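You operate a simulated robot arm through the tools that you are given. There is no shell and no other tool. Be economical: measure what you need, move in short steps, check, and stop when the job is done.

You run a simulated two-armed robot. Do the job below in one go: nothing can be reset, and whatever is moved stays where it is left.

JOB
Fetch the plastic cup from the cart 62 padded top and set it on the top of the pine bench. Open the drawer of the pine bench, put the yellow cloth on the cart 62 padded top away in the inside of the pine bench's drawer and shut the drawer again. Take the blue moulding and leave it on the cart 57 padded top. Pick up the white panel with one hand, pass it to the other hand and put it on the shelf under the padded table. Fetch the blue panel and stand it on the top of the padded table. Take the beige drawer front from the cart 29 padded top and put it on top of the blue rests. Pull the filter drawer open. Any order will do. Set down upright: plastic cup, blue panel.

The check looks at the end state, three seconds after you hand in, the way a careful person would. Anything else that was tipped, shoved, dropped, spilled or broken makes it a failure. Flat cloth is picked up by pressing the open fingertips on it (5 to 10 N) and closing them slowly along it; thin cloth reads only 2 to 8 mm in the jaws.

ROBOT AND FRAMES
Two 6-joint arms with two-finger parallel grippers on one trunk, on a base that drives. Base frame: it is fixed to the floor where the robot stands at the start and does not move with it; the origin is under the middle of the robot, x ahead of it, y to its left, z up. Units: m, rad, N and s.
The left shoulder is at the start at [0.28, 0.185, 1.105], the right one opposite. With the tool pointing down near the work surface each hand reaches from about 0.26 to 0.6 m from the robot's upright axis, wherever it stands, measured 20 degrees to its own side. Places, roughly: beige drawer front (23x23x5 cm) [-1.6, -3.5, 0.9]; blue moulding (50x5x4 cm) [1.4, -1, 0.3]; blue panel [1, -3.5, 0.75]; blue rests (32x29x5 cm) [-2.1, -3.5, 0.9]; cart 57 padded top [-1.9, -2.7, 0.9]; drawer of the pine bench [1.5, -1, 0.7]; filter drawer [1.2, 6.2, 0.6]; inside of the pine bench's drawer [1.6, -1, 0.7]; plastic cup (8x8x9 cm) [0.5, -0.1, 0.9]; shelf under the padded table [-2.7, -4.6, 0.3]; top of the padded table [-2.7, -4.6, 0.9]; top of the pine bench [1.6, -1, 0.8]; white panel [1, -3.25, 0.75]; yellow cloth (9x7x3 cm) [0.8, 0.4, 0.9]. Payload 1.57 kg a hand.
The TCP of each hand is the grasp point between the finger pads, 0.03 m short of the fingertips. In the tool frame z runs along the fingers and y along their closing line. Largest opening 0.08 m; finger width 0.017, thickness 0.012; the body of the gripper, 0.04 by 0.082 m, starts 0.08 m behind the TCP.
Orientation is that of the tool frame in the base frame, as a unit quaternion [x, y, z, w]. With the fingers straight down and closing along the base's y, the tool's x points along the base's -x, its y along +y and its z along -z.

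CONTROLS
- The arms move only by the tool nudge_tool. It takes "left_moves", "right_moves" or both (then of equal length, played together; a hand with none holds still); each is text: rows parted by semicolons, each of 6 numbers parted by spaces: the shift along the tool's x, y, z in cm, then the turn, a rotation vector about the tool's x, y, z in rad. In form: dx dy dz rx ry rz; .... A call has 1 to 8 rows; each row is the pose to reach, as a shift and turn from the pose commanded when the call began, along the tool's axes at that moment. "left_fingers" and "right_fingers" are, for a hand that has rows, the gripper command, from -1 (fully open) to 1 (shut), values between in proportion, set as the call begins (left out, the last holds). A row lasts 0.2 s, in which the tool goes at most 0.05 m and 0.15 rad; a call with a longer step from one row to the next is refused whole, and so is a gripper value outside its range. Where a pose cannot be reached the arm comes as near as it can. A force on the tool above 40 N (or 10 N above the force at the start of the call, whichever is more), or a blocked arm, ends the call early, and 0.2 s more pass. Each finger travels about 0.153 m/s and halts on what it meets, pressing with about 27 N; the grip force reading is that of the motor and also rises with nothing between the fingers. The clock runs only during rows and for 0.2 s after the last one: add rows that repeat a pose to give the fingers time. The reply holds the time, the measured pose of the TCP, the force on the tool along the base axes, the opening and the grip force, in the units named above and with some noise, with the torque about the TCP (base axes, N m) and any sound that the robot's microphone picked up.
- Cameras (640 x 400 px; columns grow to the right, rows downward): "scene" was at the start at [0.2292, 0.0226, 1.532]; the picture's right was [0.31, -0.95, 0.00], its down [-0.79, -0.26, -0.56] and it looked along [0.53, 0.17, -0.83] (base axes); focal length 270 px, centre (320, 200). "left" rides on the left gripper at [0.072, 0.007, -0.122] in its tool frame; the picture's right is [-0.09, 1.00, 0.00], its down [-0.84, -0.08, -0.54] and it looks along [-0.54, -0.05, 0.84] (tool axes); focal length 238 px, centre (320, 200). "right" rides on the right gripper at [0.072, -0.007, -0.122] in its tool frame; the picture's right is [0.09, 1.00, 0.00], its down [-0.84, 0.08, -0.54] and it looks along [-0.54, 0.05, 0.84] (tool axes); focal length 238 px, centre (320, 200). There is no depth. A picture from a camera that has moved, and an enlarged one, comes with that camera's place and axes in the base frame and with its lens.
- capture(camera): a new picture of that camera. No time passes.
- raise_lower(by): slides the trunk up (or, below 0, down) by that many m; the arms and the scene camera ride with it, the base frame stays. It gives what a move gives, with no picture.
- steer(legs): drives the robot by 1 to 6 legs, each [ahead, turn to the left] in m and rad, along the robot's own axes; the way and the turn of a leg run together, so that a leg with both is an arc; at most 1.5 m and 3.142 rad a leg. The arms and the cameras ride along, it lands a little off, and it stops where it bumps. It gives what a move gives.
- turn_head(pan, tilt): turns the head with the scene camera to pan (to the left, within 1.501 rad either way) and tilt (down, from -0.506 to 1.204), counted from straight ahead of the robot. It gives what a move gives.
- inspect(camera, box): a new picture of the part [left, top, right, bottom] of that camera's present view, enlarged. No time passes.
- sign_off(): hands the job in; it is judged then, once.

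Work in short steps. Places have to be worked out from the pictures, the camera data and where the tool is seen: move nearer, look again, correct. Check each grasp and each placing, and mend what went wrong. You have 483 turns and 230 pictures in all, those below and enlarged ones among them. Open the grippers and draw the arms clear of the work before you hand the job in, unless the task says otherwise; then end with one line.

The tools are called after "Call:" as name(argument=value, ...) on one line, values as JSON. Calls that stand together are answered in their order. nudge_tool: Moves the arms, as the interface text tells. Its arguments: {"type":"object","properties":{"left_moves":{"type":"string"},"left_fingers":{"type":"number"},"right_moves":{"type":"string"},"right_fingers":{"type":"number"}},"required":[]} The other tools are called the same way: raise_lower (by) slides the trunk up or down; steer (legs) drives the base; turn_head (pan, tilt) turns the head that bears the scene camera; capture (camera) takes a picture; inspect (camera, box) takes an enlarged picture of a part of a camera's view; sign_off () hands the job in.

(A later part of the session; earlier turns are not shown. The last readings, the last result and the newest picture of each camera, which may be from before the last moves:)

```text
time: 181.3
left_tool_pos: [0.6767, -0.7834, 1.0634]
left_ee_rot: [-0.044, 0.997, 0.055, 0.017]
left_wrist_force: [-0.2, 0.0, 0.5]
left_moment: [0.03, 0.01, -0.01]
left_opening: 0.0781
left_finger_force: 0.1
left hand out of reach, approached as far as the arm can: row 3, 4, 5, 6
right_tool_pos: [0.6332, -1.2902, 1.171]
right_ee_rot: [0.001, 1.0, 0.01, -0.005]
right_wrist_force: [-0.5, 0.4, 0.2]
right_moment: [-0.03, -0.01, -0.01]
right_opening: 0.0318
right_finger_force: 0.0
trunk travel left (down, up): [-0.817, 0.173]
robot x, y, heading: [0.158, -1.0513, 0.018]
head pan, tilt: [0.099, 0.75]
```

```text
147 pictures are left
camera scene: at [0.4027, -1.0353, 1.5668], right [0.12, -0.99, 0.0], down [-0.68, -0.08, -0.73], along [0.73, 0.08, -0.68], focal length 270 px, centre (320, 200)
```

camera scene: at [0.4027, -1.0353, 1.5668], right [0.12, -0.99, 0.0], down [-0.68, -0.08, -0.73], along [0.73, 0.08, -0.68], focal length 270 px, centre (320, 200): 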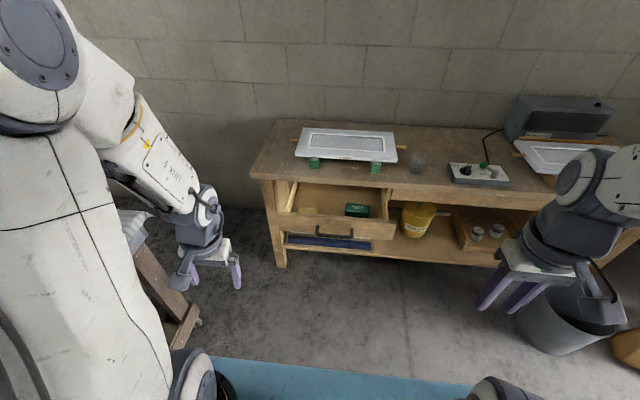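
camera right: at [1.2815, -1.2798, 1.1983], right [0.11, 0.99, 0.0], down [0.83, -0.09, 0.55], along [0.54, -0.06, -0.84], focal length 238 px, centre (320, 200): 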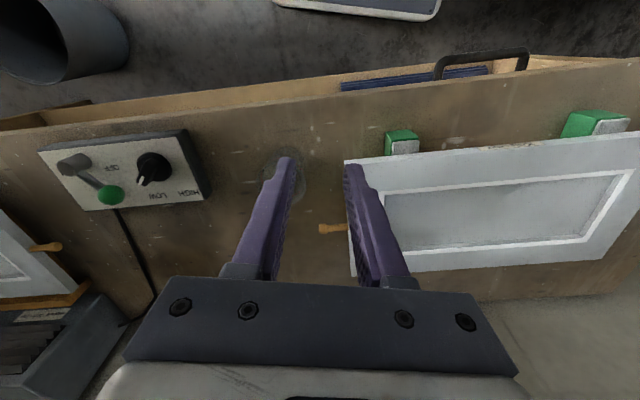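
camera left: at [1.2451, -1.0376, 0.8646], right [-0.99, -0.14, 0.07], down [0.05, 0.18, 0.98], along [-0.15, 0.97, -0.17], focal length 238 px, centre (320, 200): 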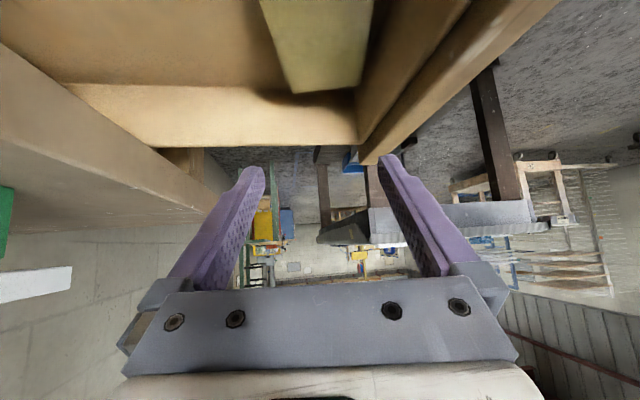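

The cloth is visible in the drawer, and the left hand is tucked. I'll bring the closed right hand in front of the handle with shorter steps.

Call:
nudge_tool(right_moves="0 3.5 1.5 0 0 0; 0 7 3 0 0 0; 0 10.5 4.5 0 0 0; 0 14 6 0 0 0; 0 17.5 7.5 0 0 0; 0 21 9 0 0 0; 0 24.5 10.5 0 0 0; 0 28 12 0 0 0", right_fingers=1)

Call:
nudge_tool(right_moves="-2.4 0 3 0 0 0; -4.8 0 6 0 0 0; -7.2 0 9 0 0 0; -9.6 0 12 0 0 0; -12 0 15 0 0 0; -14.5 0 18 0 0 0; -14.5 0 18 0 0 0")

Call:
raise_lower(by=-0.127)

Call:
capture(camera="right")

```text
time: 183.1
left_tool_pos: [0.6776, -0.7828, 1.0633]
left_ee_rot: [-0.044, 0.997, 0.055, 0.018]
left_wrist_force: [0.7, 0.8, -0.9]
left_moment: [0.05, 0.0, 0.0]
left_opening: 0.0782
left_finger_force: 0.1
right_tool_pos: [0.6358, -1.0089, 1.0555]
right_ee_rot: [0.001, 1.0, 0.009, -0.005]
right_wrist_force: [0.6, 0.0, 0.4]
right_moment: [-0.03, 0.03, 0.0]
right_opening: 0.0001
right_finger_force: 21.2
right hand out of reach, approached as far as the arm can: row 2, 3, 4
trunk travel left (down, up): [-0.817, 0.173]
robot x, y, heading: [0.1601, -1.0501, 0.015]
head pan, tilt: [0.099, 0.75]
```

```text
time: 184.7
left_tool_pos: [0.6766, -0.7828, 1.0639]
left_ee_rot: [-0.044, 0.997, 0.056, 0.018]
left_wrist_force: [0.3, -0.8, 0.0]
left_moment: [-0.02, 0.02, 0.02]
left_opening: 0.0783
left_finger_force: 0.1
right_tool_pos: [0.7749, -1.0054, 0.876]
right_ee_rot: [0.001, 1.0, 0.008, -0.004]
right_wrist_force: [0.8, 0.3, -1.0]
right_moment: [-0.02, 0.03, 0.06]
right_opening: 0.0001
right_finger_force: 21.4
trunk travel left (down, up): [-0.817, 0.173]
robot x, y, heading: [0.1618, -1.0512, 0.016]
head pan, tilt: [0.099, 0.75]
```

```text
time: 186.3
left_tool_pos: [0.6764, -0.7814, 0.9372]
left_ee_rot: [-0.043, 0.997, 0.055, 0.019]
left_wrist_force: [0.1, -0.2, 0.1]
left_moment: [0.02, -0.01, -0.01]
left_opening: 0.078
left_finger_force: 0.0
right_tool_pos: [0.7748, -1.006, 0.7496]
right_ee_rot: [0.001, 1.0, 0.009, -0.004]
right_wrist_force: [0.3, -0.2, -0.2]
right_moment: [0.02, 0.0, 0.0]
right_opening: 0.0
right_finger_force: 21.0
trunk travel left (down, up): [-0.69, 0.3]
robot x, y, heading: [0.1572, -1.0496, 0.016]
head pan, tilt: [0.099, 0.75]
```

```text
146 pictures are left
camera right: at [0.7055, -1.0127, 0.8726], right [-0.09, 1.0, 0.02], down [0.84, 0.07, 0.54], along [0.53, 0.06, -0.84], focal length 238 px, centre (320, 200)
```

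right: 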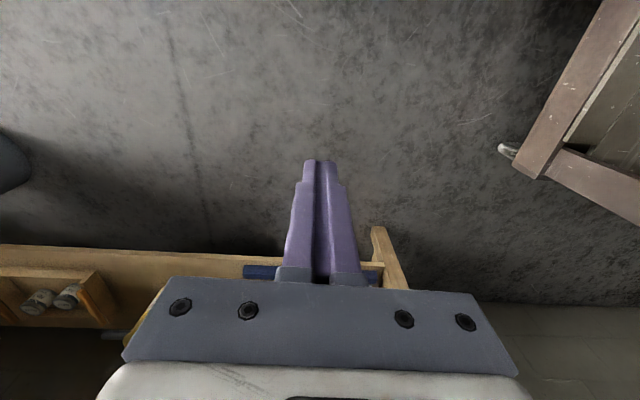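

I'll drive forward to just before the handle.

Call:
steer(legs=[[0.29, -0.016]])

Call:
capture(camera="right")

Call:
capture(camera="scene")

```text
time: 188.2
left_tool_pos: [0.9655, -0.7844, 0.938]
left_ee_rot: [-0.039, 0.998, 0.055, 0.019]
left_wrist_force: [-0.5, -0.1, -0.7]
left_moment: [-0.01, -0.03, -0.02]
left_opening: 0.078
left_finger_force: 0.0
right_tool_pos: [1.0609, -1.0084, 0.7506]
right_ee_rot: [0.006, 1.0, 0.008, -0.005]
right_wrist_force: [-0.2, 0.1, 0.8]
right_moment: [0.01, 0.0, -0.04]
right_opening: 0.0
right_finger_force: 21.4
trunk travel left (down, up): [-0.69, 0.3]
robot x, y, heading: [0.4437, -1.046, 0.007]
head pan, tilt: [0.099, 0.75]
```

```text
145 pictures are left
camera right: at [0.9922, -1.0144, 0.8726], right [-0.08, 1.0, 0.02], down [0.84, 0.06, 0.54], along [0.53, 0.06, -0.84], focal length 238 px, centre (320, 200)
```

right: 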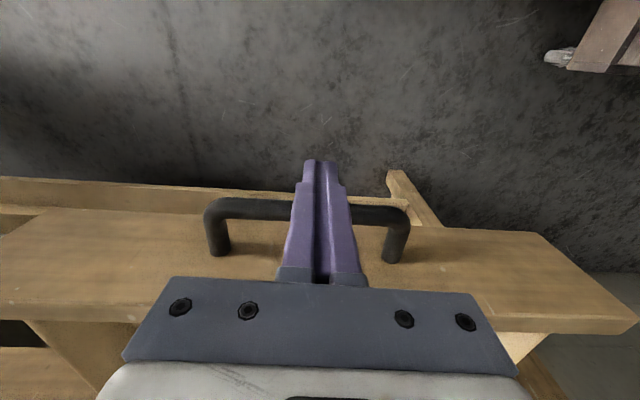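

```text
144 pictures are left
camera scene: at [0.6891, -1.0341, 1.4398], right [0.11, -0.99, 0.0], down [-0.68, -0.07, -0.73], along [0.73, 0.08, -0.68], focal length 270 px, centre (320, 200)
```

scene: 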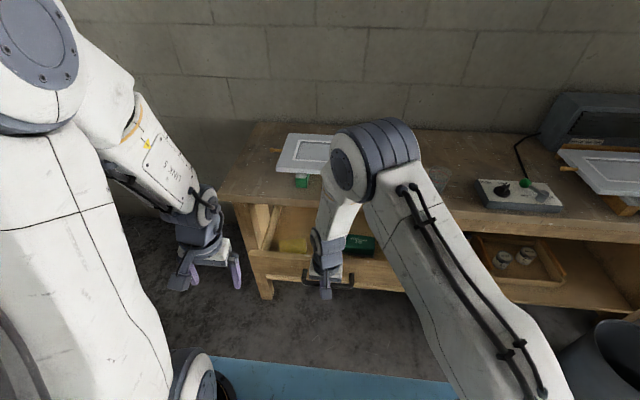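

The finger is centred on the handle. I'll push 0.12 m.

Call:
steer(legs=[[0.12, 0.0]])

Call:
steer(legs=[[0.1, 0.0]])

Call:
capture(camera="right")

```text
time: 189.5
left_tool_pos: [1.0901, -0.7845, 0.9373]
left_ee_rot: [-0.038, 0.998, 0.055, 0.019]
left_wrist_force: [0.6, 0.5, 0.0]
left_moment: [0.01, -0.02, -0.01]
left_opening: 0.0781
left_finger_force: 0.0
right_tool_pos: [1.1845, -1.0088, 0.7508]
right_ee_rot: [0.007, 1.0, 0.008, -0.005]
right_wrist_force: [0.1, -1.0, -0.3]
right_moment: [-0.02, -0.05, -0.04]
right_opening: 0.0001
right_finger_force: 21.6
trunk travel left (down, up): [-0.69, 0.3]
robot x, y, heading: [0.5668, -1.0431, 0.009]
head pan, tilt: [0.099, 0.75]
```

```text
time: 190.7
left_tool_pos: [1.1916, -0.7839, 0.9376]
left_ee_rot: [-0.037, 0.998, 0.055, 0.019]
left_wrist_force: [-0.9, -0.2, 1.5]
left_moment: [-0.02, 0.0, -0.02]
left_opening: 0.0781
left_finger_force: 0.2
right_tool_pos: [1.2866, -1.0084, 0.7501]
right_ee_rot: [0.008, 1.0, 0.009, -0.004]
right_wrist_force: [0.2, -0.7, 0.6]
right_moment: [0.0, 0.0, 0.0]
right_opening: 0.0
right_finger_force: 21.4
trunk travel left (down, up): [-0.69, 0.3]
robot x, y, heading: [0.6692, -1.04, 0.003]
head pan, tilt: [0.099, 0.75]
```

```text
143 pictures are left
camera right: at [1.2171, -1.0148, 0.8726], right [-0.08, 1.0, 0.02], down [0.84, 0.06, 0.54], along [0.53, 0.06, -0.84], focal length 238 px, centre (320, 200)
```

right: 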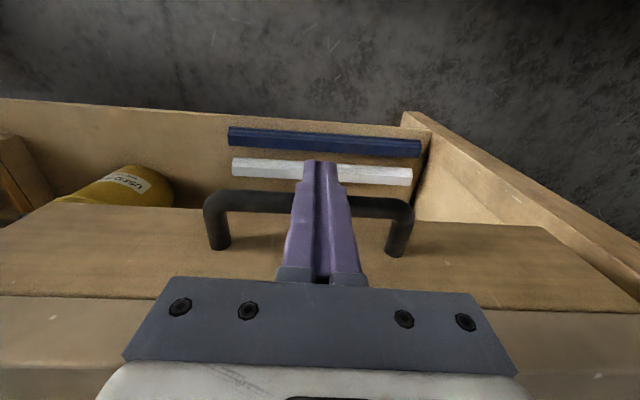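

Almost shut. I'll push with the arm the last ~2.5 cm, watching for resistance.

Call:
nudge_tool(right_moves="-0.6 0 0 0 0 0; -1.2 0 0 0 0 0; -1.8 0 0 0 0 0; -2.4 0 0 0 0 0; -3 0 0 0 0 0")

Call:
capture(camera="right")

```text
time: 192.0
left_tool_pos: [1.1896, -0.7841, 0.9365]
left_ee_rot: [-0.038, 0.998, 0.055, 0.018]
left_wrist_force: [-0.2, -1.3, 0.2]
left_moment: [-0.01, -0.01, 0.01]
left_opening: 0.0782
left_finger_force: 0.1
right_tool_pos: [1.3077, -1.0098, 0.7473]
right_ee_rot: [0.006, 1.0, 0.005, -0.014]
right_wrist_force: [-3.7, 0.2, -0.6]
right_moment: [0.0, 0.06, 0.06]
right_opening: 0.0
right_finger_force: 21.1
trunk travel left (down, up): [-0.69, 0.3]
robot x, y, heading: [0.6715, -1.0415, 0.004]
head pan, tilt: [0.099, 0.75]
stopped in row 5 (right hand): the force on the tool passed its limit at 43 N (the readings are from after the stop); the commanded pose is now the measured one
```

```text
142 pictures are left
camera right: at [1.2422, -1.0155, 0.8712], right [-0.08, 1.0, 0.01], down [0.85, 0.06, 0.52], along [0.52, 0.05, -0.85], focal length 238 px, centre (320, 200)
```

right: 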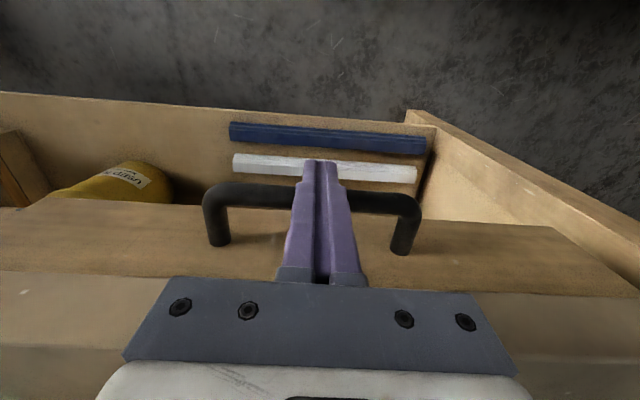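

The drawer is shut (43 N stop at the closed position). Next the blue moulding on the lower shelf: I'll back off 0.2 m, lower the trunk 0.35 m and look.

Call:
steer(legs=[[-0.2, 0.0]])

Call:
raise_lower(by=-0.35)

Call:
turn_head(pan=0.05, tilt=0.65)

Call:
capture(camera="scene")

Call:
capture(camera="right")

```text
time: 193.6
left_tool_pos: [0.9906, -0.784, 0.9368]
left_ee_rot: [-0.037, 0.998, 0.056, 0.018]
left_wrist_force: [-0.2, 0.2, -1.2]
left_moment: [0.0, 0.02, 0.0]
left_opening: 0.0782
left_finger_force: 0.1
right_tool_pos: [1.1099, -1.0123, 0.7481]
right_ee_rot: [0.006, 1.0, 0.006, -0.013]
right_wrist_force: [0.5, 0.0, -0.1]
right_moment: [0.02, 0.04, -0.02]
right_opening: 0.0001
right_finger_force: 21.1
trunk travel left (down, up): [-0.69, 0.3]
robot x, y, heading: [0.4719, -1.047, 0.006]
head pan, tilt: [0.099, 0.75]
```

```text
time: 197.0
left_tool_pos: [0.9913, -0.7861, 0.5868]
left_ee_rot: [-0.037, 0.998, 0.054, 0.018]
left_wrist_force: [-0.3, -0.2, -0.6]
left_moment: [0.0, 0.04, 0.02]
left_opening: 0.0782
left_finger_force: 0.0
right_tool_pos: [1.109, -1.012, 0.3973]
right_ee_rot: [0.007, 1.0, 0.005, -0.013]
right_wrist_force: [0.4, -0.8, 0.0]
right_moment: [-0.02, -0.02, -0.01]
right_opening: 0.0
right_finger_force: 21.4
trunk travel left (down, up): [-0.34, 0.65]
robot x, y, heading: [0.4684, -1.0474, 0.001]
head pan, tilt: [0.099, 0.75]
```

```text
time: 197.7
left_tool_pos: [0.9899, -0.7855, 0.5865]
left_ee_rot: [-0.036, 0.998, 0.055, 0.019]
left_wrist_force: [-0.4, 0.1, 0.1]
left_moment: [-0.02, -0.02, 0.0]
left_opening: 0.0779
left_finger_force: 0.1
right_tool_pos: [1.1097, -1.011, 0.3978]
right_ee_rot: [0.007, 1.0, 0.005, -0.013]
right_wrist_force: [-0.7, 0.2, -0.2]
right_moment: [-0.01, -0.01, -0.02]
right_opening: 0.0
right_finger_force: 20.9
trunk travel left (down, up): [-0.34, 0.65]
robot x, y, heading: [0.4676, -1.0447, 0.003]
head pan, tilt: [0.051, 0.649]
```

```text
141 pictures are left
camera scene: at [0.7175, -1.0385, 1.0983], right [0.05, -1.0, 0.0], down [-0.6, -0.03, -0.8], along [0.8, 0.04, -0.6], focal length 270 px, centre (320, 200)
```

scene: 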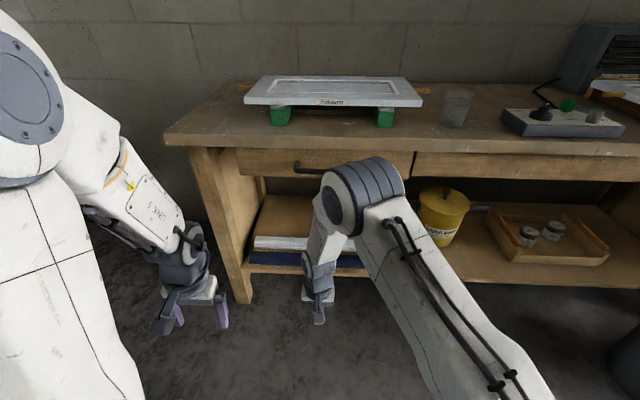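

```text
140 pictures are left
camera right: at [1.0423, -1.0173, 0.5214], right [-0.08, 1.0, 0.01], down [0.85, 0.06, 0.52], along [0.52, 0.05, -0.85], focal length 238 px, centre (320, 200)
```

right: 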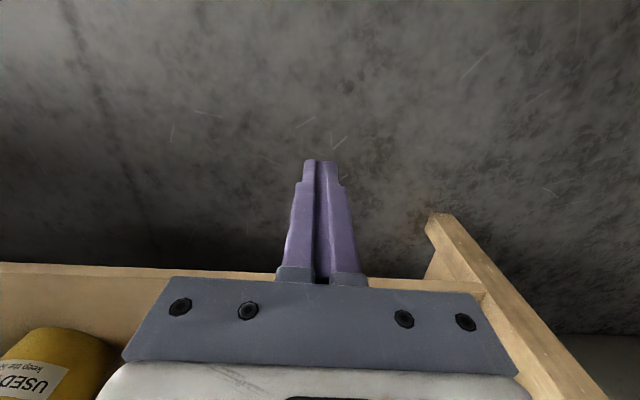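

The drawer is flush. For the moulding I'll use the left hand as with the cloth, pointing sideways, pitched and closing along x, since that stays low under the drawer. First I tuck the right hand and reposition the robot to y≈-1.30, further back.

Call:
nudge_tool(right_moves="2.5 -3.5 -0.8 0 0 0; 5 -7 -1.6 0 0 0; 7.5 -10.5 -2.4 0 0 0; 10 -14 -3.2 0 0 0; 12.5 -17.5 -4 0 0 0; 15 -21 -4.8 0 0 0; 17.5 -24.5 -5.6 0 0 0; 20 -28 -6.4 0 0 0")

Call:
steer(legs=[[-0.35, 0], [0, -1.571], [0.25, 0], [0, 1.571]])

```text
time: 199.5
left_tool_pos: [0.9892, -0.7852, 0.587]
left_ee_rot: [-0.037, 0.998, 0.055, 0.017]
left_wrist_force: [-0.1, 0.5, 0.2]
left_moment: [0.05, 0.03, 0.0]
left_opening: 0.0778
left_finger_force: 0.1
right_tool_pos: [0.9793, -1.2629, 0.4581]
right_ee_rot: [0.009, 1.0, 0.012, -0.016]
right_wrist_force: [-0.4, -0.5, 0.5]
right_moment: [-0.02, -0.02, 0.02]
right_opening: 0.0
right_finger_force: 21.3
right hand out of reach, approached as far as the arm can: row 4, 5, 6, 7, 8
trunk travel left (down, up): [-0.34, 0.65]
robot x, y, heading: [0.4692, -1.0412, 0.003]
head pan, tilt: [0.051, 0.649]
```

```text
time: 210.9
left_tool_pos: [0.6354, -1.0444, 0.5876]
left_ee_rot: [-0.03, 0.998, 0.054, 0.019]
left_wrist_force: [-0.6, -0.7, -0.7]
left_moment: [-0.01, 0.0, 0.03]
left_opening: 0.0781
left_finger_force: 0.0
right_tool_pos: [0.6188, -1.5217, 0.4607]
right_ee_rot: [0.016, 1.0, 0.012, -0.016]
right_wrist_force: [1.0, 0.5, 0.0]
right_moment: [0.02, 0.04, -0.01]
right_opening: 0.0
right_finger_force: 21.7
trunk travel left (down, up): [-0.34, 0.65]
robot x, y, heading: [0.1101, -1.2962, -0.01]
head pan, tilt: [0.051, 0.649]
```

Reorienting the left hand: pointing +y, pitched, closing along x, while extending.

Call:
nudge_tool(left_moves="-2.86 0.49 -0.2 -0.0467 -0.0453 -0.119; -5.7 1 -0.4 -0.0934 -0.0906 -0.238; -8.6 1.5 -0.6 -0.14 -0.136 -0.357; -11.4 2 -0.8 -0.187 -0.181 -0.476; -14.3 2.5 -1 -0.2335 -0.2265 -0.595; -17.2 2.9 -1.2 -0.28 -0.272 -0.714; -20 3.4 -1.4 -0.327 -0.317 -0.833; -22.9 3.9 -1.65 -0.3736 -0.3624 -0.952", left_fingers=-1)

Call:
nudge_tool(left_moves="0 0 0 -0.0467 -0.0453 -0.119; 0 0 0 -0.0934 -0.0906 -0.238; 0 0 0 -0.14 -0.136 -0.357; 0 0 0 -0.187 -0.181 -0.476; 0 0 0 -0.187 -0.181 -0.476")

Call:
capture(camera="scene")

```text
time: 212.7
left_tool_pos: [0.8607, -0.9935, 0.6148]
left_ee_rot: [-0.473, 0.827, 0.22, 0.209]
left_wrist_force: [-0.2, -0.1, 0.3]
left_moment: [0.01, -0.01, -0.01]
left_opening: 0.0801
left_finger_force: 0.1
right_tool_pos: [0.6173, -1.5232, 0.4605]
right_ee_rot: [0.015, 1.0, 0.012, -0.017]
right_wrist_force: [-0.3, 0.0, 0.4]
right_moment: [-0.01, -0.02, -0.02]
right_opening: 0.0001
right_finger_force: 21.3
trunk travel left (down, up): [-0.34, 0.65]
robot x, y, heading: [0.1102, -1.294, -0.012]
head pan, tilt: [0.051, 0.649]
```

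```text
time: 213.9
left_tool_pos: [0.8613, -0.994, 0.6165]
left_ee_rot: [0.649, -0.647, -0.283, -0.282]
left_wrist_force: [-0.9, 0.5, 0.0]
left_moment: [-0.01, -0.05, 0.02]
left_opening: 0.08
left_finger_force: 0.0
right_tool_pos: [0.6181, -1.522, 0.4597]
right_ee_rot: [0.015, 1.0, 0.011, -0.016]
right_wrist_force: [0.9, 0.0, 0.1]
right_moment: [-0.01, 0.01, -0.01]
right_opening: 0.0
right_finger_force: 21.2
trunk travel left (down, up): [-0.34, 0.65]
robot x, y, heading: [0.1074, -1.2961, -0.011]
head pan, tilt: [0.051, 0.649]
```

```text
139 pictures are left
camera scene: at [0.3587, -1.2943, 1.0984], right [0.04, -1.0, 0.0], down [-0.6, -0.02, -0.8], along [0.8, 0.03, -0.6], focal length 270 px, centre (320, 200)
```

scene: 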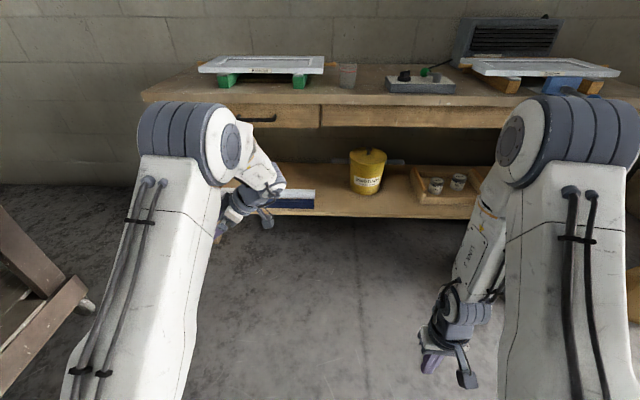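

The pose is good. I'll extend 7 cm and lower the trunk 0.28 m in front of the bench, then view the moulding from the hand camera.

Call:
nudge_tool(left_moves="0 -3.5 0 0 0 0; 0 -7 0 0 0 0; 0 -7 0 0 0 0")

Call:
raise_lower(by=-0.27)

Call:
steer(legs=[[0.25, 0.011]])

Call:
capture(camera="left")

Call:
capture(camera="scene")

```text
time: 214.7
left_tool_pos: [0.9301, -0.9945, 0.6167]
left_ee_rot: [0.649, -0.648, -0.283, -0.282]
left_wrist_force: [-0.8, 0.5, 0.3]
left_moment: [0.02, 0.02, 0.01]
left_opening: 0.08
left_finger_force: 0.0
right_tool_pos: [0.6183, -1.5226, 0.4597]
right_ee_rot: [0.015, 1.0, 0.012, -0.016]
right_wrist_force: [-0.3, -0.4, 0.7]
right_moment: [-0.01, -0.01, 0.01]
right_opening: 0.0
right_finger_force: 20.9
trunk travel left (down, up): [-0.34, 0.65]
robot x, y, heading: [0.1115, -1.2976, -0.013]
head pan, tilt: [0.051, 0.649]
```

```text
time: 217.5
left_tool_pos: [0.9294, -0.9937, 0.3483]
left_ee_rot: [0.648, -0.648, -0.283, -0.282]
left_wrist_force: [-1.5, 0.3, 0.2]
left_moment: [0.03, -0.01, 0.01]
left_opening: 0.08
left_finger_force: 0.1
right_tool_pos: [0.6181, -1.5219, 0.1896]
right_ee_rot: [0.015, 1.0, 0.012, -0.017]
right_wrist_force: [0.0, -0.2, 0.0]
right_moment: [0.0, 0.0, -0.01]
right_opening: 0.0003
right_finger_force: 21.3
trunk travel left (down, up): [-0.07, 0.92]
robot x, y, heading: [0.1088, -1.2971, -0.009]
head pan, tilt: [0.051, 0.649]
```

```text
time: 219.3
left_tool_pos: [1.18, -0.9888, 0.347]
left_ee_rot: [0.651, -0.645, -0.284, -0.281]
left_wrist_force: [0.4, 0.1, -0.2]
left_moment: [-0.01, 0.02, 0.03]
left_opening: 0.0797
left_finger_force: 0.0
right_tool_pos: [0.8733, -1.5189, 0.1897]
right_ee_rot: [0.011, 1.0, 0.011, -0.017]
right_wrist_force: [-0.4, -0.7, 0.0]
right_moment: [-0.02, 0.01, 0.0]
right_opening: 0.0
right_finger_force: 21.5
trunk travel left (down, up): [-0.07, 0.92]
robot x, y, heading: [0.3648, -1.2958, -0.004]
head pan, tilt: [0.051, 0.649]
```

```text
138 pictures are left
camera left: at [1.1739, -1.1284, 0.3766], right [-1.0, 0.05, 0.07], down [0.08, 0.17, 0.98], along [0.04, 0.98, -0.18], focal length 238 px, centre (320, 200)
```

left: 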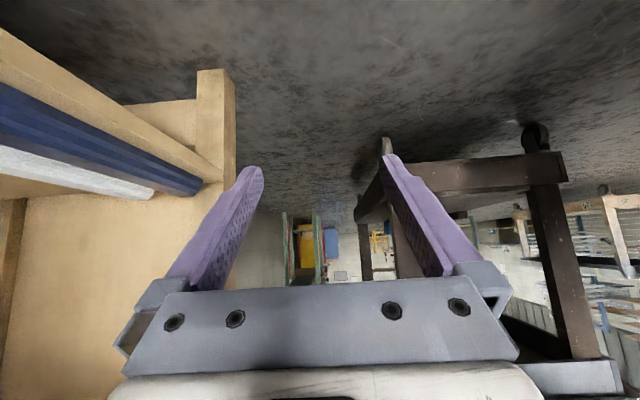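

```text
137 pictures are left
camera scene: at [0.6121, -1.2936, 0.8284], right [0.05, -1.0, 0.0], down [-0.6, -0.03, -0.8], along [0.8, 0.04, -0.6], focal length 270 px, centre (320, 200)
```

scene: 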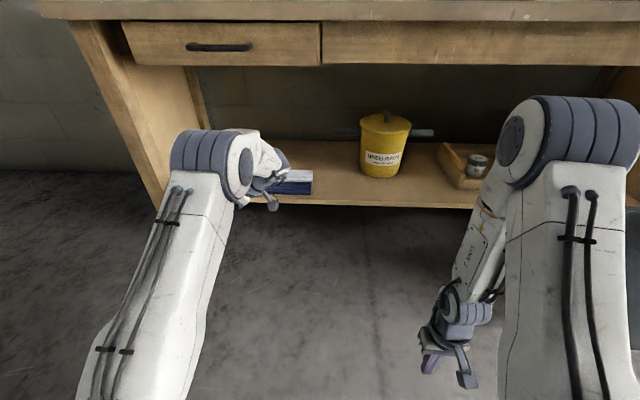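

The moulding is ≈x 1.395–1.445, z 0.25–0.29. I'll drive in 0.235 m at the present height so the fingers pass above it.

Call:
steer(legs=[[0.2, 0.0]])

Call:
capture(camera="left")

Call:
capture(camera="scene")

```text
time: 220.9
left_tool_pos: [1.3812, -0.9882, 0.347]
left_ee_rot: [0.652, -0.645, -0.284, -0.281]
left_wrist_force: [1.1, 0.6, -0.4]
left_moment: [0.01, -0.01, 0.05]
left_opening: 0.08
left_finger_force: 0.0
right_tool_pos: [1.073, -1.5192, 0.1888]
right_ee_rot: [0.011, 1.0, 0.011, -0.017]
right_wrist_force: [0.0, -0.5, -0.5]
right_moment: [-0.01, -0.02, 0.01]
right_opening: 0.0002
right_finger_force: 21.4
trunk travel left (down, up): [-0.07, 0.92]
robot x, y, heading: [0.5651, -1.2968, 0.001]
head pan, tilt: [0.051, 0.649]
```

```text
136 pictures are left
camera left: at [1.3744, -1.1283, 0.3766], right [-1.0, 0.05, 0.07], down [0.08, 0.17, 0.98], along [0.04, 0.98, -0.18], focal length 238 px, centre (320, 200)
```

left: 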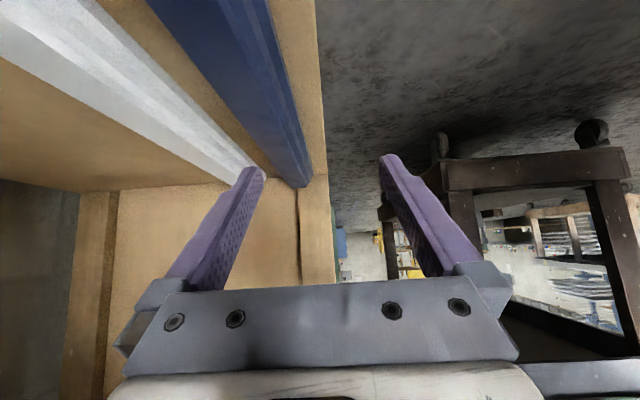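

```text
135 pictures are left
camera scene: at [0.8126, -1.2938, 0.8284], right [0.05, -1.0, 0.0], down [-0.6, -0.03, -0.8], along [0.8, 0.04, -0.6], focal length 270 px, centre (320, 200)
```

scene: 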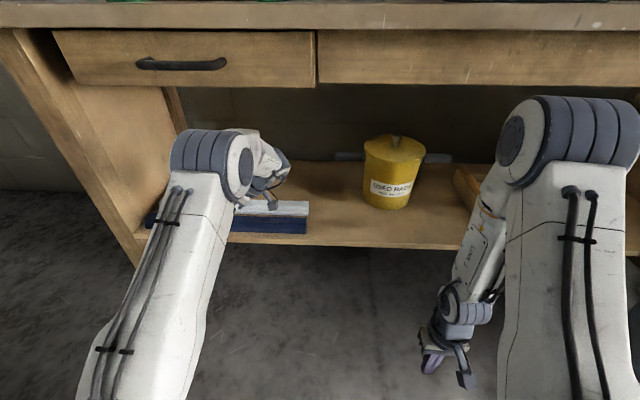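

Between the blue and white mouldings there's a ~2.3 cm gap (x 1.431–1.454). I'll open to 5.1 cm and centre the TCP at x≈1.411.

Call:
nudge_tool(left_moves="0 -1.5 0 0 0 0; 0 -3 0 0 0 0; 0 -3 0 0 0 0", left_fingers=-0.28)

Call:
raise_lower(by=-0.02)

Call:
capture(camera="left")

```text
time: 221.7
left_tool_pos: [1.4103, -0.987, 0.3473]
left_ee_rot: [0.651, -0.645, -0.284, -0.281]
left_wrist_force: [-0.2, -0.7, -0.5]
left_moment: [0.01, -0.01, -0.01]
left_opening: 0.0514
left_finger_force: 0.0
right_tool_pos: [1.0744, -1.5199, 0.1886]
right_ee_rot: [0.01, 1.0, 0.011, -0.017]
right_wrist_force: [-0.3, -0.2, 0.4]
right_moment: [0.01, 0.01, 0.01]
right_opening: 0.0
right_finger_force: 21.5
trunk travel left (down, up): [-0.07, 0.92]
robot x, y, heading: [0.5613, -1.2996, 0.001]
head pan, tilt: [0.051, 0.649]
```

```text
time: 222.3
left_tool_pos: [1.4119, -0.987, 0.3274]
left_ee_rot: [0.652, -0.645, -0.283, -0.281]
left_wrist_force: [0.5, 0.4, -0.8]
left_moment: [0.01, -0.01, -0.02]
left_opening: 0.0513
left_finger_force: 0.1
right_tool_pos: [1.0732, -1.5187, 0.1701]
right_ee_rot: [0.011, 1.0, 0.012, -0.016]
right_wrist_force: [0.3, -0.7, -0.5]
right_moment: [0.04, 0.0, 0.01]
right_opening: 0.0002
right_finger_force: 21.5
trunk travel left (down, up): [-0.05, 0.94]
robot x, y, heading: [0.5612, -1.2967, 0.001]
head pan, tilt: [0.051, 0.649]
```

```text
134 pictures are left
camera left: at [1.4051, -1.1264, 0.3577], right [-1.0, 0.05, 0.07], down [0.08, 0.17, 0.98], along [0.04, 0.98, -0.18], focal length 238 px, centre (320, 200)
```

left: 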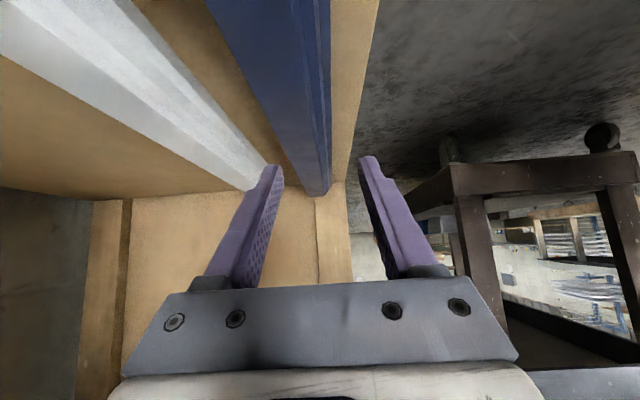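

The moulding's centre appears about 8 mm further in x than the TCP. I'll shift and lower 2 cm more, then check.

Call:
nudge_tool(left_moves="0 -0.8 0 0 0 0; 0 -0.8 0 0 0 0")

Call:
raise_lower(by=-0.02)

Call:
capture(camera="left")

```text
time: 222.9
left_tool_pos: [1.4197, -0.9877, 0.3269]
left_ee_rot: [0.652, -0.644, -0.285, -0.281]
left_wrist_force: [0.4, 0.4, 0.4]
left_moment: [0.02, -0.03, 0.01]
left_opening: 0.0509
left_finger_force: 0.0
right_tool_pos: [1.0741, -1.5188, 0.1697]
right_ee_rot: [0.011, 1.0, 0.011, -0.016]
right_wrist_force: [-0.2, -0.3, 0.1]
right_moment: [0.0, -0.02, 0.0]
right_opening: 0.0
right_finger_force: 21.7
trunk travel left (down, up): [-0.05, 0.94]
robot x, y, heading: [0.5644, -1.2977, -0.004]
head pan, tilt: [0.051, 0.649]
```

```text
time: 223.6
left_tool_pos: [1.4181, -0.9866, 0.307]
left_ee_rot: [0.652, -0.645, -0.284, -0.281]
left_wrist_force: [-0.1, 0.8, -0.5]
left_moment: [0.0, 0.01, 0.0]
left_opening: 0.0511
left_finger_force: 0.1
right_tool_pos: [1.0745, -1.5192, 0.1492]
right_ee_rot: [0.011, 1.0, 0.012, -0.016]
right_wrist_force: [0.0, 0.0, -0.4]
right_moment: [-0.01, -0.03, 0.0]
right_opening: 0.0
right_finger_force: 21.3
trunk travel left (down, up): [-0.03, 0.96]
robot x, y, heading: [0.5648, -1.2963, -0.006]
head pan, tilt: [0.051, 0.649]
```

```text
133 pictures are left
camera left: at [1.4131, -1.1267, 0.3374], right [-1.0, 0.05, 0.07], down [0.08, 0.17, 0.98], along [0.04, 0.98, -0.18], focal length 238 px, centre (320, 200)
```

left: 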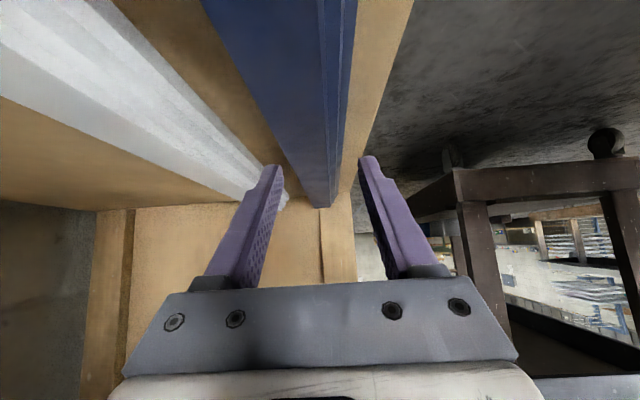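

The far finger is still a bit close to the blue edge; I'll shift 7 mm more in x and recheck.

Call:
nudge_tool(left_moves="0 -0.7 0 0 0 0; 0 -0.7 0 0 0 0")

Call:
inspect(camera="left", box=[220, 60, 420, 210])

```text
time: 224.2
left_tool_pos: [1.4251, -0.9876, 0.309]
left_ee_rot: [0.652, -0.645, -0.283, -0.281]
left_wrist_force: [0.5, -1.0, 0.5]
left_moment: [0.02, 0.0, 0.0]
left_opening: 0.0515
left_finger_force: 0.0
right_tool_pos: [1.0735, -1.5195, 0.1504]
right_ee_rot: [0.011, 1.0, 0.011, -0.017]
right_wrist_force: [0.3, -0.2, -0.3]
right_moment: [0.03, -0.02, 0.02]
right_opening: 0.0
right_finger_force: 20.8
trunk travel left (down, up): [-0.03, 0.96]
robot x, y, heading: [0.5629, -1.2991, -0.005]
head pan, tilt: [0.051, 0.649]
```

```text
2.67 times, centred on (320, 135) of left
camera zoom: at [1.4201, -1.1271, 0.3382], right [-1.0, 0.05, 0.07], down [0.08, 0.17, 0.98], along [0.04, 0.98, -0.18], focal length 636 px, centre (320, 373)
```

zoom: 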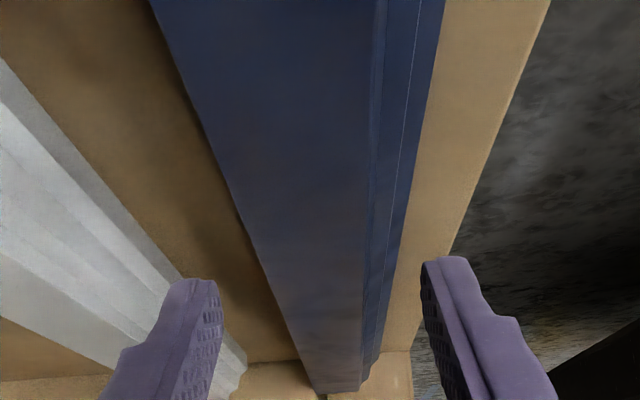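

Well centred now. I'll lower 2.2 cm and close.

Call:
raise_lower(by=-0.022)

Call:
nudge_tool(left_moves="0 0 0 0 0 0; 0 0 0 0 0 0; 0 0 0 0 0 0; 0 0 0 0 0 0", left_fingers=1)

Call:
capture(camera="left")

```text
time: 224.9
left_tool_pos: [1.4255, -0.9885, 0.2862]
left_ee_rot: [0.652, -0.645, -0.284, -0.279]
left_wrist_force: [-1.4, -0.7, -0.5]
left_moment: [-0.03, 0.04, -0.01]
left_opening: 0.052
left_finger_force: 0.3
right_tool_pos: [1.074, -1.519, 0.1289]
right_ee_rot: [0.012, 1.0, 0.011, -0.017]
right_wrist_force: [-0.8, -0.9, -0.5]
right_moment: [-0.02, -0.03, -0.01]
right_opening: 0.0
right_finger_force: 21.5
trunk travel left (down, up): [-0.008, 0.982]
robot x, y, heading: [0.5655, -1.3048, 0.001]
head pan, tilt: [0.051, 0.649]
```

```text
time: 225.9
left_tool_pos: [1.4263, -0.9882, 0.2863]
left_ee_rot: [0.652, -0.645, -0.283, -0.28]
left_wrist_force: [0.3, -0.3, 0.2]
left_moment: [-0.03, 0.02, -0.04]
left_opening: 0.0417
left_finger_force: 26.8
right_tool_pos: [1.0735, -1.5208, 0.1265]
right_ee_rot: [0.011, 1.0, 0.012, -0.017]
right_wrist_force: [0.1, 0.7, 0.0]
right_moment: [-0.02, 0.0, -0.02]
right_opening: 0.0
right_finger_force: 21.7
trunk travel left (down, up): [-0.008, 0.982]
robot x, y, heading: [0.5639, -1.2955, -0.001]
head pan, tilt: [0.051, 0.649]
```

```text
131 pictures are left
camera left: at [1.42, -1.1272, 0.3158], right [-1.0, 0.05, 0.07], down [0.08, 0.17, 0.98], along [0.04, 0.98, -0.18], focal length 238 px, centre (320, 200)
```

left: 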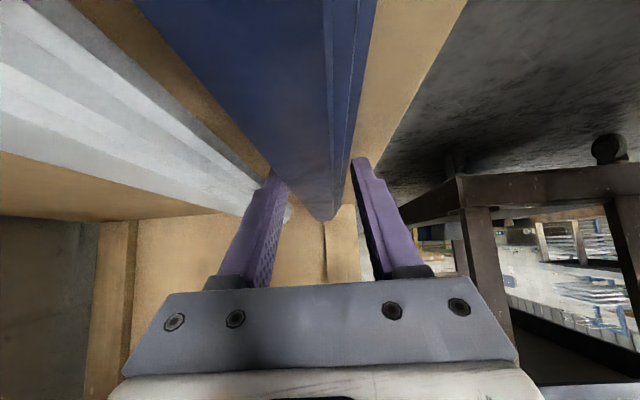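

Gripped at 42 mm. I'll lift 4 cm, then back straight out 0.35 m.

Call:
raise_lower(by=0.04)

Call:
steer(legs=[[-0.35, 0.0]])

Call:
capture(camera="scene")

```text
time: 226.7
left_tool_pos: [1.425, -0.9867, 0.3267]
left_ee_rot: [0.651, -0.645, -0.284, -0.281]
left_wrist_force: [0.5, 0.5, -1.9]
left_moment: [-0.06, 0.02, -0.05]
left_opening: 0.0415
left_finger_force: 26.5
right_tool_pos: [1.0733, -1.5197, 0.1665]
right_ee_rot: [0.01, 1.0, 0.012, -0.016]
right_wrist_force: [-0.1, 1.2, 0.8]
right_moment: [0.01, 0.01, 0.01]
right_opening: 0.0
right_finger_force: 21.2
trunk travel left (down, up): [-0.048, 0.942]
robot x, y, heading: [0.5647, -1.2999, -0.006]
head pan, tilt: [0.051, 0.649]
```

```text
time: 229.0
left_tool_pos: [1.0841, -0.9914, 0.3265]
left_ee_rot: [0.65, -0.646, -0.283, -0.282]
left_wrist_force: [1.0, -0.3, -2.2]
left_moment: [-0.03, -0.03, -0.02]
left_opening: 0.0415
left_finger_force: 27.2
right_tool_pos: [0.7287, -1.5198, 0.1676]
right_ee_rot: [0.013, 1.0, 0.012, -0.017]
right_wrist_force: [0.1, -0.2, -0.2]
right_moment: [-0.02, 0.03, -0.05]
right_opening: 0.0001
right_finger_force: 21.1
trunk travel left (down, up): [-0.048, 0.942]
robot x, y, heading: [0.2217, -1.2945, -0.009]
head pan, tilt: [0.051, 0.649]
```

```text
130 pictures are left
camera scene: at [0.4686, -1.2938, 0.8063], right [0.04, -1.0, 0.0], down [-0.6, -0.03, -0.8], along [0.8, 0.03, -0.6], focal length 270 px, centre (320, 200)
```

scene: 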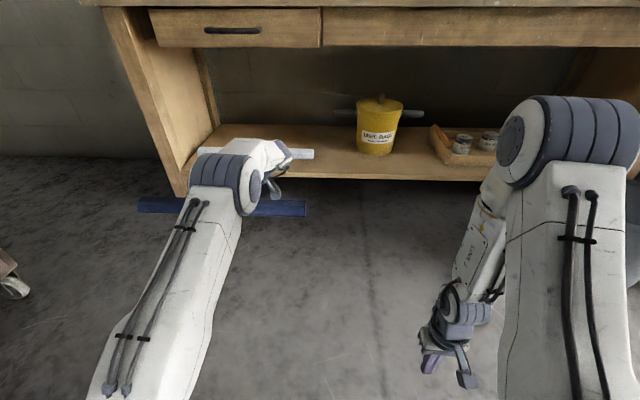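

The moulding is held. I'll raise the trunk to carry height, back a little, turn right toward the carts, and look.

Call:
raise_lower(by=0.75)

Call:
steer(legs=[[-0.3, 0.0], [0, -2.3]])

Call:
turn_head(pan=0.0, tilt=0.4)

Call:
capture(camera="scene")

```text
refused: 0.75 is not a number from -0.4 to 0.4
```

```text
time: 236.4
left_tool_pos: [-0.4161, -2.1458, 0.3253]
left_ee_rot: [0.322, 0.858, -0.14, 0.374]
left_wrist_force: [-0.5, -0.6, -3.1]
left_moment: [0.07, 0.04, -0.01]
left_opening: 0.0412
left_finger_force: 27.0
right_tool_pos: [-0.5771, -1.5273, 0.1669]
right_ee_rot: [0.917, 0.398, 0.019, 0.004]
right_wrist_force: [0.2, 0.4, 0.3]
right_moment: [-0.03, 0.0, -0.03]
right_opening: 0.0001
right_finger_force: 21.5
trunk travel left (down, up): [-0.048, 0.942]
robot x, y, heading: [-0.0759, -1.2992, -2.306]
head pan, tilt: [0.051, 0.649]
```

```text
time: 237.2
left_tool_pos: [-0.4167, -2.145, 0.3274]
left_ee_rot: [0.322, 0.858, -0.14, 0.374]
left_wrist_force: [0.2, -0.3, -3.3]
left_moment: [0.05, 0.03, -0.03]
left_opening: 0.0417
left_finger_force: 27.0
right_tool_pos: [-0.5766, -1.5271, 0.1671]
right_ee_rot: [0.917, 0.398, 0.02, 0.003]
right_wrist_force: [-0.2, 0.7, 0.7]
right_moment: [-0.01, 0.01, 0.02]
right_opening: 0.0002
right_finger_force: 21.3
trunk travel left (down, up): [-0.048, 0.942]
robot x, y, heading: [-0.0715, -1.2906, -2.302]
head pan, tilt: [0.0, 0.4]
```

```text
129 pictures are left
camera scene: at [-0.2396, -1.4827, 0.8288], right [-0.74, 0.67, 0.0], down [0.26, 0.29, -0.92], along [-0.61, -0.69, -0.39], focal length 270 px, centre (320, 200)
```

scene: 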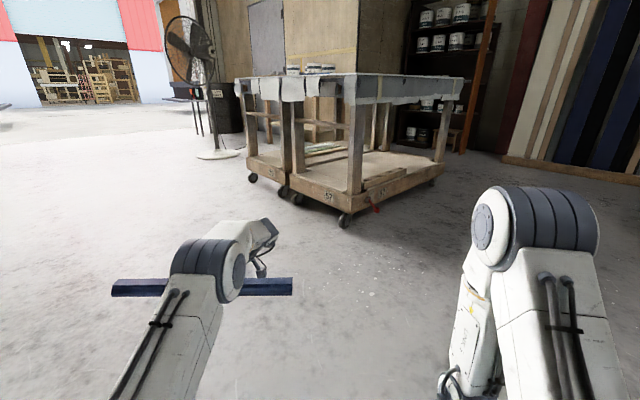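

Cart 57's near side runs along x at y≈-2.5. I'll raise the trunk in two steps and look again.

Call:
raise_lower(by=0.4)

Call:
raise_lower(by=0.38)

Call:
capture(camera="scene")

```text
time: 241.0
left_tool_pos: [-0.4158, -2.1452, 0.7268]
left_ee_rot: [0.322, 0.858, -0.14, 0.375]
left_wrist_force: [-1.3, -0.3, -2.8]
left_moment: [0.0, 0.02, 0.02]
left_opening: 0.0414
left_finger_force: 27.0
right_tool_pos: [-0.5769, -1.5292, 0.5674]
right_ee_rot: [0.917, 0.399, 0.019, 0.004]
right_wrist_force: [-0.5, 0.6, -0.2]
right_moment: [0.0, -0.01, -0.01]
right_opening: 0.0003
right_finger_force: 21.2
trunk travel left (down, up): [-0.448, 0.542]
robot x, y, heading: [-0.0754, -1.2955, -2.305]
head pan, tilt: [0.0, 0.4]
```

```text
time: 244.7
left_tool_pos: [-0.4164, -2.1456, 1.1059]
left_ee_rot: [0.322, 0.858, -0.14, 0.374]
left_wrist_force: [0.0, 0.6, -3.3]
left_moment: [0.02, 0.07, -0.03]
left_opening: 0.0368
left_finger_force: 27.4
right_tool_pos: [-0.5763, -1.5292, 0.9473]
right_ee_rot: [0.917, 0.399, 0.02, 0.004]
right_wrist_force: [0.0, 0.9, -0.1]
right_moment: [0.04, -0.03, 0.0]
right_opening: 0.0
right_finger_force: 21.3
trunk travel left (down, up): [-0.828, 0.162]
robot x, y, heading: [-0.0716, -1.2951, -2.305]
head pan, tilt: [0.0, 0.4]
```

```text
128 pictures are left
camera scene: at [-0.2397, -1.4829, 1.6088], right [-0.74, 0.67, 0.0], down [0.26, 0.29, -0.92], along [-0.61, -0.69, -0.39], focal length 270 px, centre (320, 200)
```

scene: 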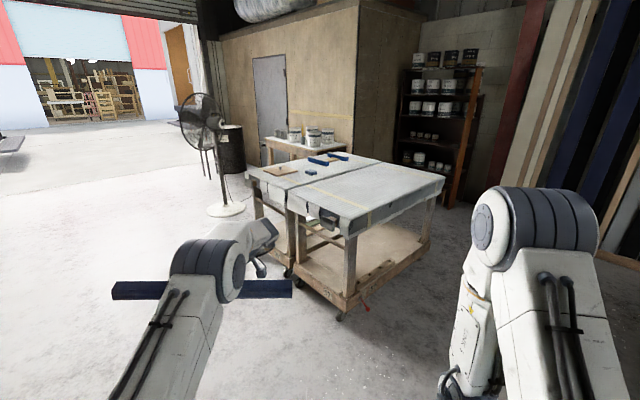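

Cart 57's top spans x −1.2…−2.55 and y −2.35…−3.05, empty. The grip opening changed slightly, so I'll check the moulding in the hand camera.

Call:
capture(camera="left")

```text
127 pictures are left
camera left: at [-0.5162, -2.0503, 1.1358], right [0.7, 0.71, 0.07], down [0.08, -0.17, 0.98], along [0.71, -0.68, -0.18], focal length 238 px, centre (320, 200)
```

left: 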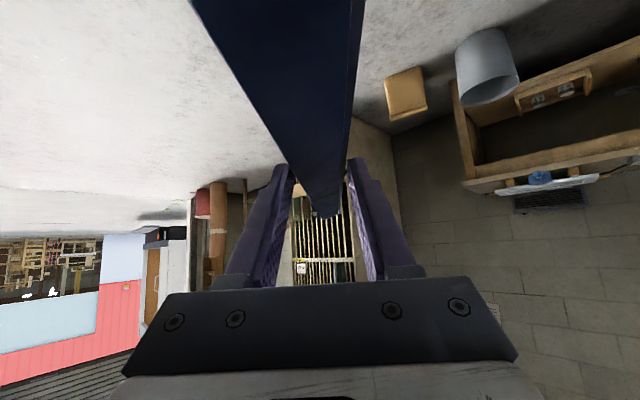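

It is held, sitting a bit lower in the fingers. I'll drive smoothly to (-2.0,-1.75) facing the cart.

Call:
steer(legs=[[0, -0.605], [1.0, 0], [0.98, 0], [0, 1.34]])

Call:
turn_head(pan=0.1, tilt=0.75)

Call:
capture(camera="scene")

```text
time: 259.5
left_tool_pos: [-1.6837, -2.6462, 1.1063]
left_ee_rot: [-0.01, 0.917, 0.005, 0.399]
left_wrist_force: [-0.7, 0.6, -3.5]
left_moment: [-0.01, 0.07, -0.05]
left_opening: 0.0357
left_finger_force: 27.3
right_tool_pos: [-2.218, -2.2989, 0.9475]
right_ee_rot: [0.711, 0.703, 0.019, -0.003]
right_wrist_force: [0.4, 0.9, 0.2]
right_moment: [-0.02, -0.01, 0.01]
right_opening: 0.0001
right_finger_force: 21.6
trunk travel left (down, up): [-0.828, 0.162]
robot x, y, heading: [-2.0005, -1.785, -1.562]
head pan, tilt: [0.0, 0.4]
```

```text
time: 260.4
left_tool_pos: [-1.6844, -2.6457, 1.1064]
left_ee_rot: [-0.009, 0.917, 0.004, 0.398]
left_wrist_force: [-0.3, -0.1, -3.1]
left_moment: [-0.03, 0.05, 0.03]
left_opening: 0.036
left_finger_force: 26.9
right_tool_pos: [-2.2186, -2.299, 0.9472]
right_ee_rot: [0.711, 0.703, 0.02, -0.003]
right_wrist_force: [0.8, -0.5, 0.5]
right_moment: [0.0, -0.01, -0.01]
right_opening: 0.0
right_finger_force: 21.3
trunk travel left (down, up): [-0.828, 0.162]
robot x, y, heading: [-2.0033, -1.7861, -1.56]
head pan, tilt: [0.099, 0.75]
```

```text
126 pictures are left
camera scene: at [-1.9909, -2.0285, 1.5778], right [-0.99, -0.11, 0.0], down [-0.07, 0.68, -0.73], along [0.08, -0.73, -0.68], focal length 270 px, centre (320, 200)
```

scene: 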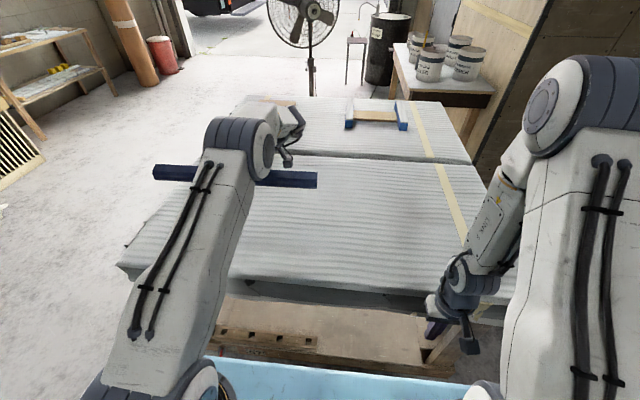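

The moulding is over the middle of cart 57. The right hand would hit the cart's edge when lowering, so I'll lift it 20 cm first.

Call:
nudge_tool(right_moves="0 0 -4 0 0 0; 0 0 -8 0 0 0; 0 0 -12 0 0 0; 0 0 -16 0 0 0; 0 0 -20 0 0 0; 0 0 -20 0 0 0")

Call:
raise_lower(by=-0.14)

Call:
capture(camera="scene")

Call:
capture(camera="left")

```text
time: 261.8
left_tool_pos: [-1.6838, -2.6443, 1.1067]
left_ee_rot: [-0.01, 0.917, 0.004, 0.4]
left_wrist_force: [0.2, 0.3, -2.6]
left_moment: [-0.02, 0.06, -0.04]
left_opening: 0.0356
left_finger_force: 27.0
right_tool_pos: [-2.2234, -2.3055, 1.1438]
right_ee_rot: [0.71, 0.703, 0.019, -0.004]
right_wrist_force: [-0.2, -0.3, 0.2]
right_moment: [0.01, -0.01, -0.03]
right_opening: 0.0
right_finger_force: 21.4
right hand out of reach, approached as far as the arm can: row 1, 2
trunk travel left (down, up): [-0.828, 0.162]
robot x, y, heading: [-2.0053, -1.7838, -1.561]
head pan, tilt: [0.099, 0.75]
```

```text
time: 263.4
left_tool_pos: [-1.6836, -2.6454, 0.9666]
left_ee_rot: [-0.009, 0.917, 0.004, 0.399]
left_wrist_force: [-0.2, 0.6, -2.8]
left_moment: [0.0, 0.05, -0.03]
left_opening: 0.0361
left_finger_force: 27.2
right_tool_pos: [-2.2233, -2.3051, 1.0046]
right_ee_rot: [0.711, 0.703, 0.02, -0.004]
right_wrist_force: [0.0, -0.1, -0.9]
right_moment: [-0.01, 0.03, 0.01]
right_opening: 0.0
right_finger_force: 21.8
trunk travel left (down, up): [-0.688, 0.302]
robot x, y, heading: [-2.0007, -1.7874, -1.56]
head pan, tilt: [0.099, 0.75]
```

```text
125 pictures are left
camera scene: at [-1.9909, -2.0284, 1.4378], right [-0.99, -0.11, 0.0], down [-0.07, 0.68, -0.73], along [0.08, -0.73, -0.68], focal length 270 px, centre (320, 200)
```

scene: 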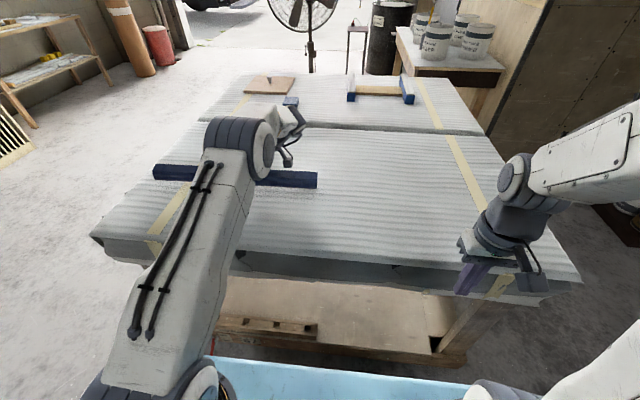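

```text
124 pictures are left
camera left: at [-1.8227, -2.6429, 0.996], right [0.04, 1.0, 0.07], down [0.17, -0.07, 0.98], along [0.98, -0.03, -0.18], focal length 238 px, centre (320, 200)
```

left: 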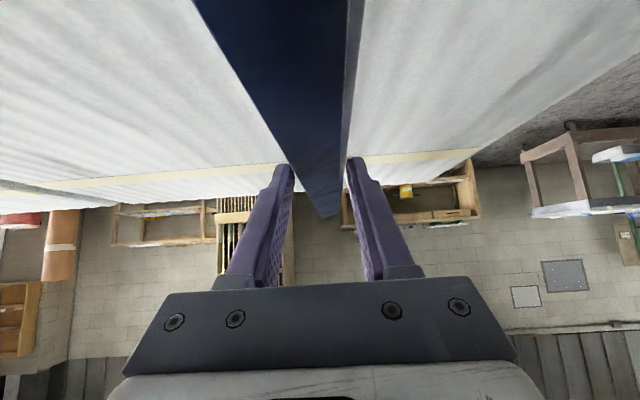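

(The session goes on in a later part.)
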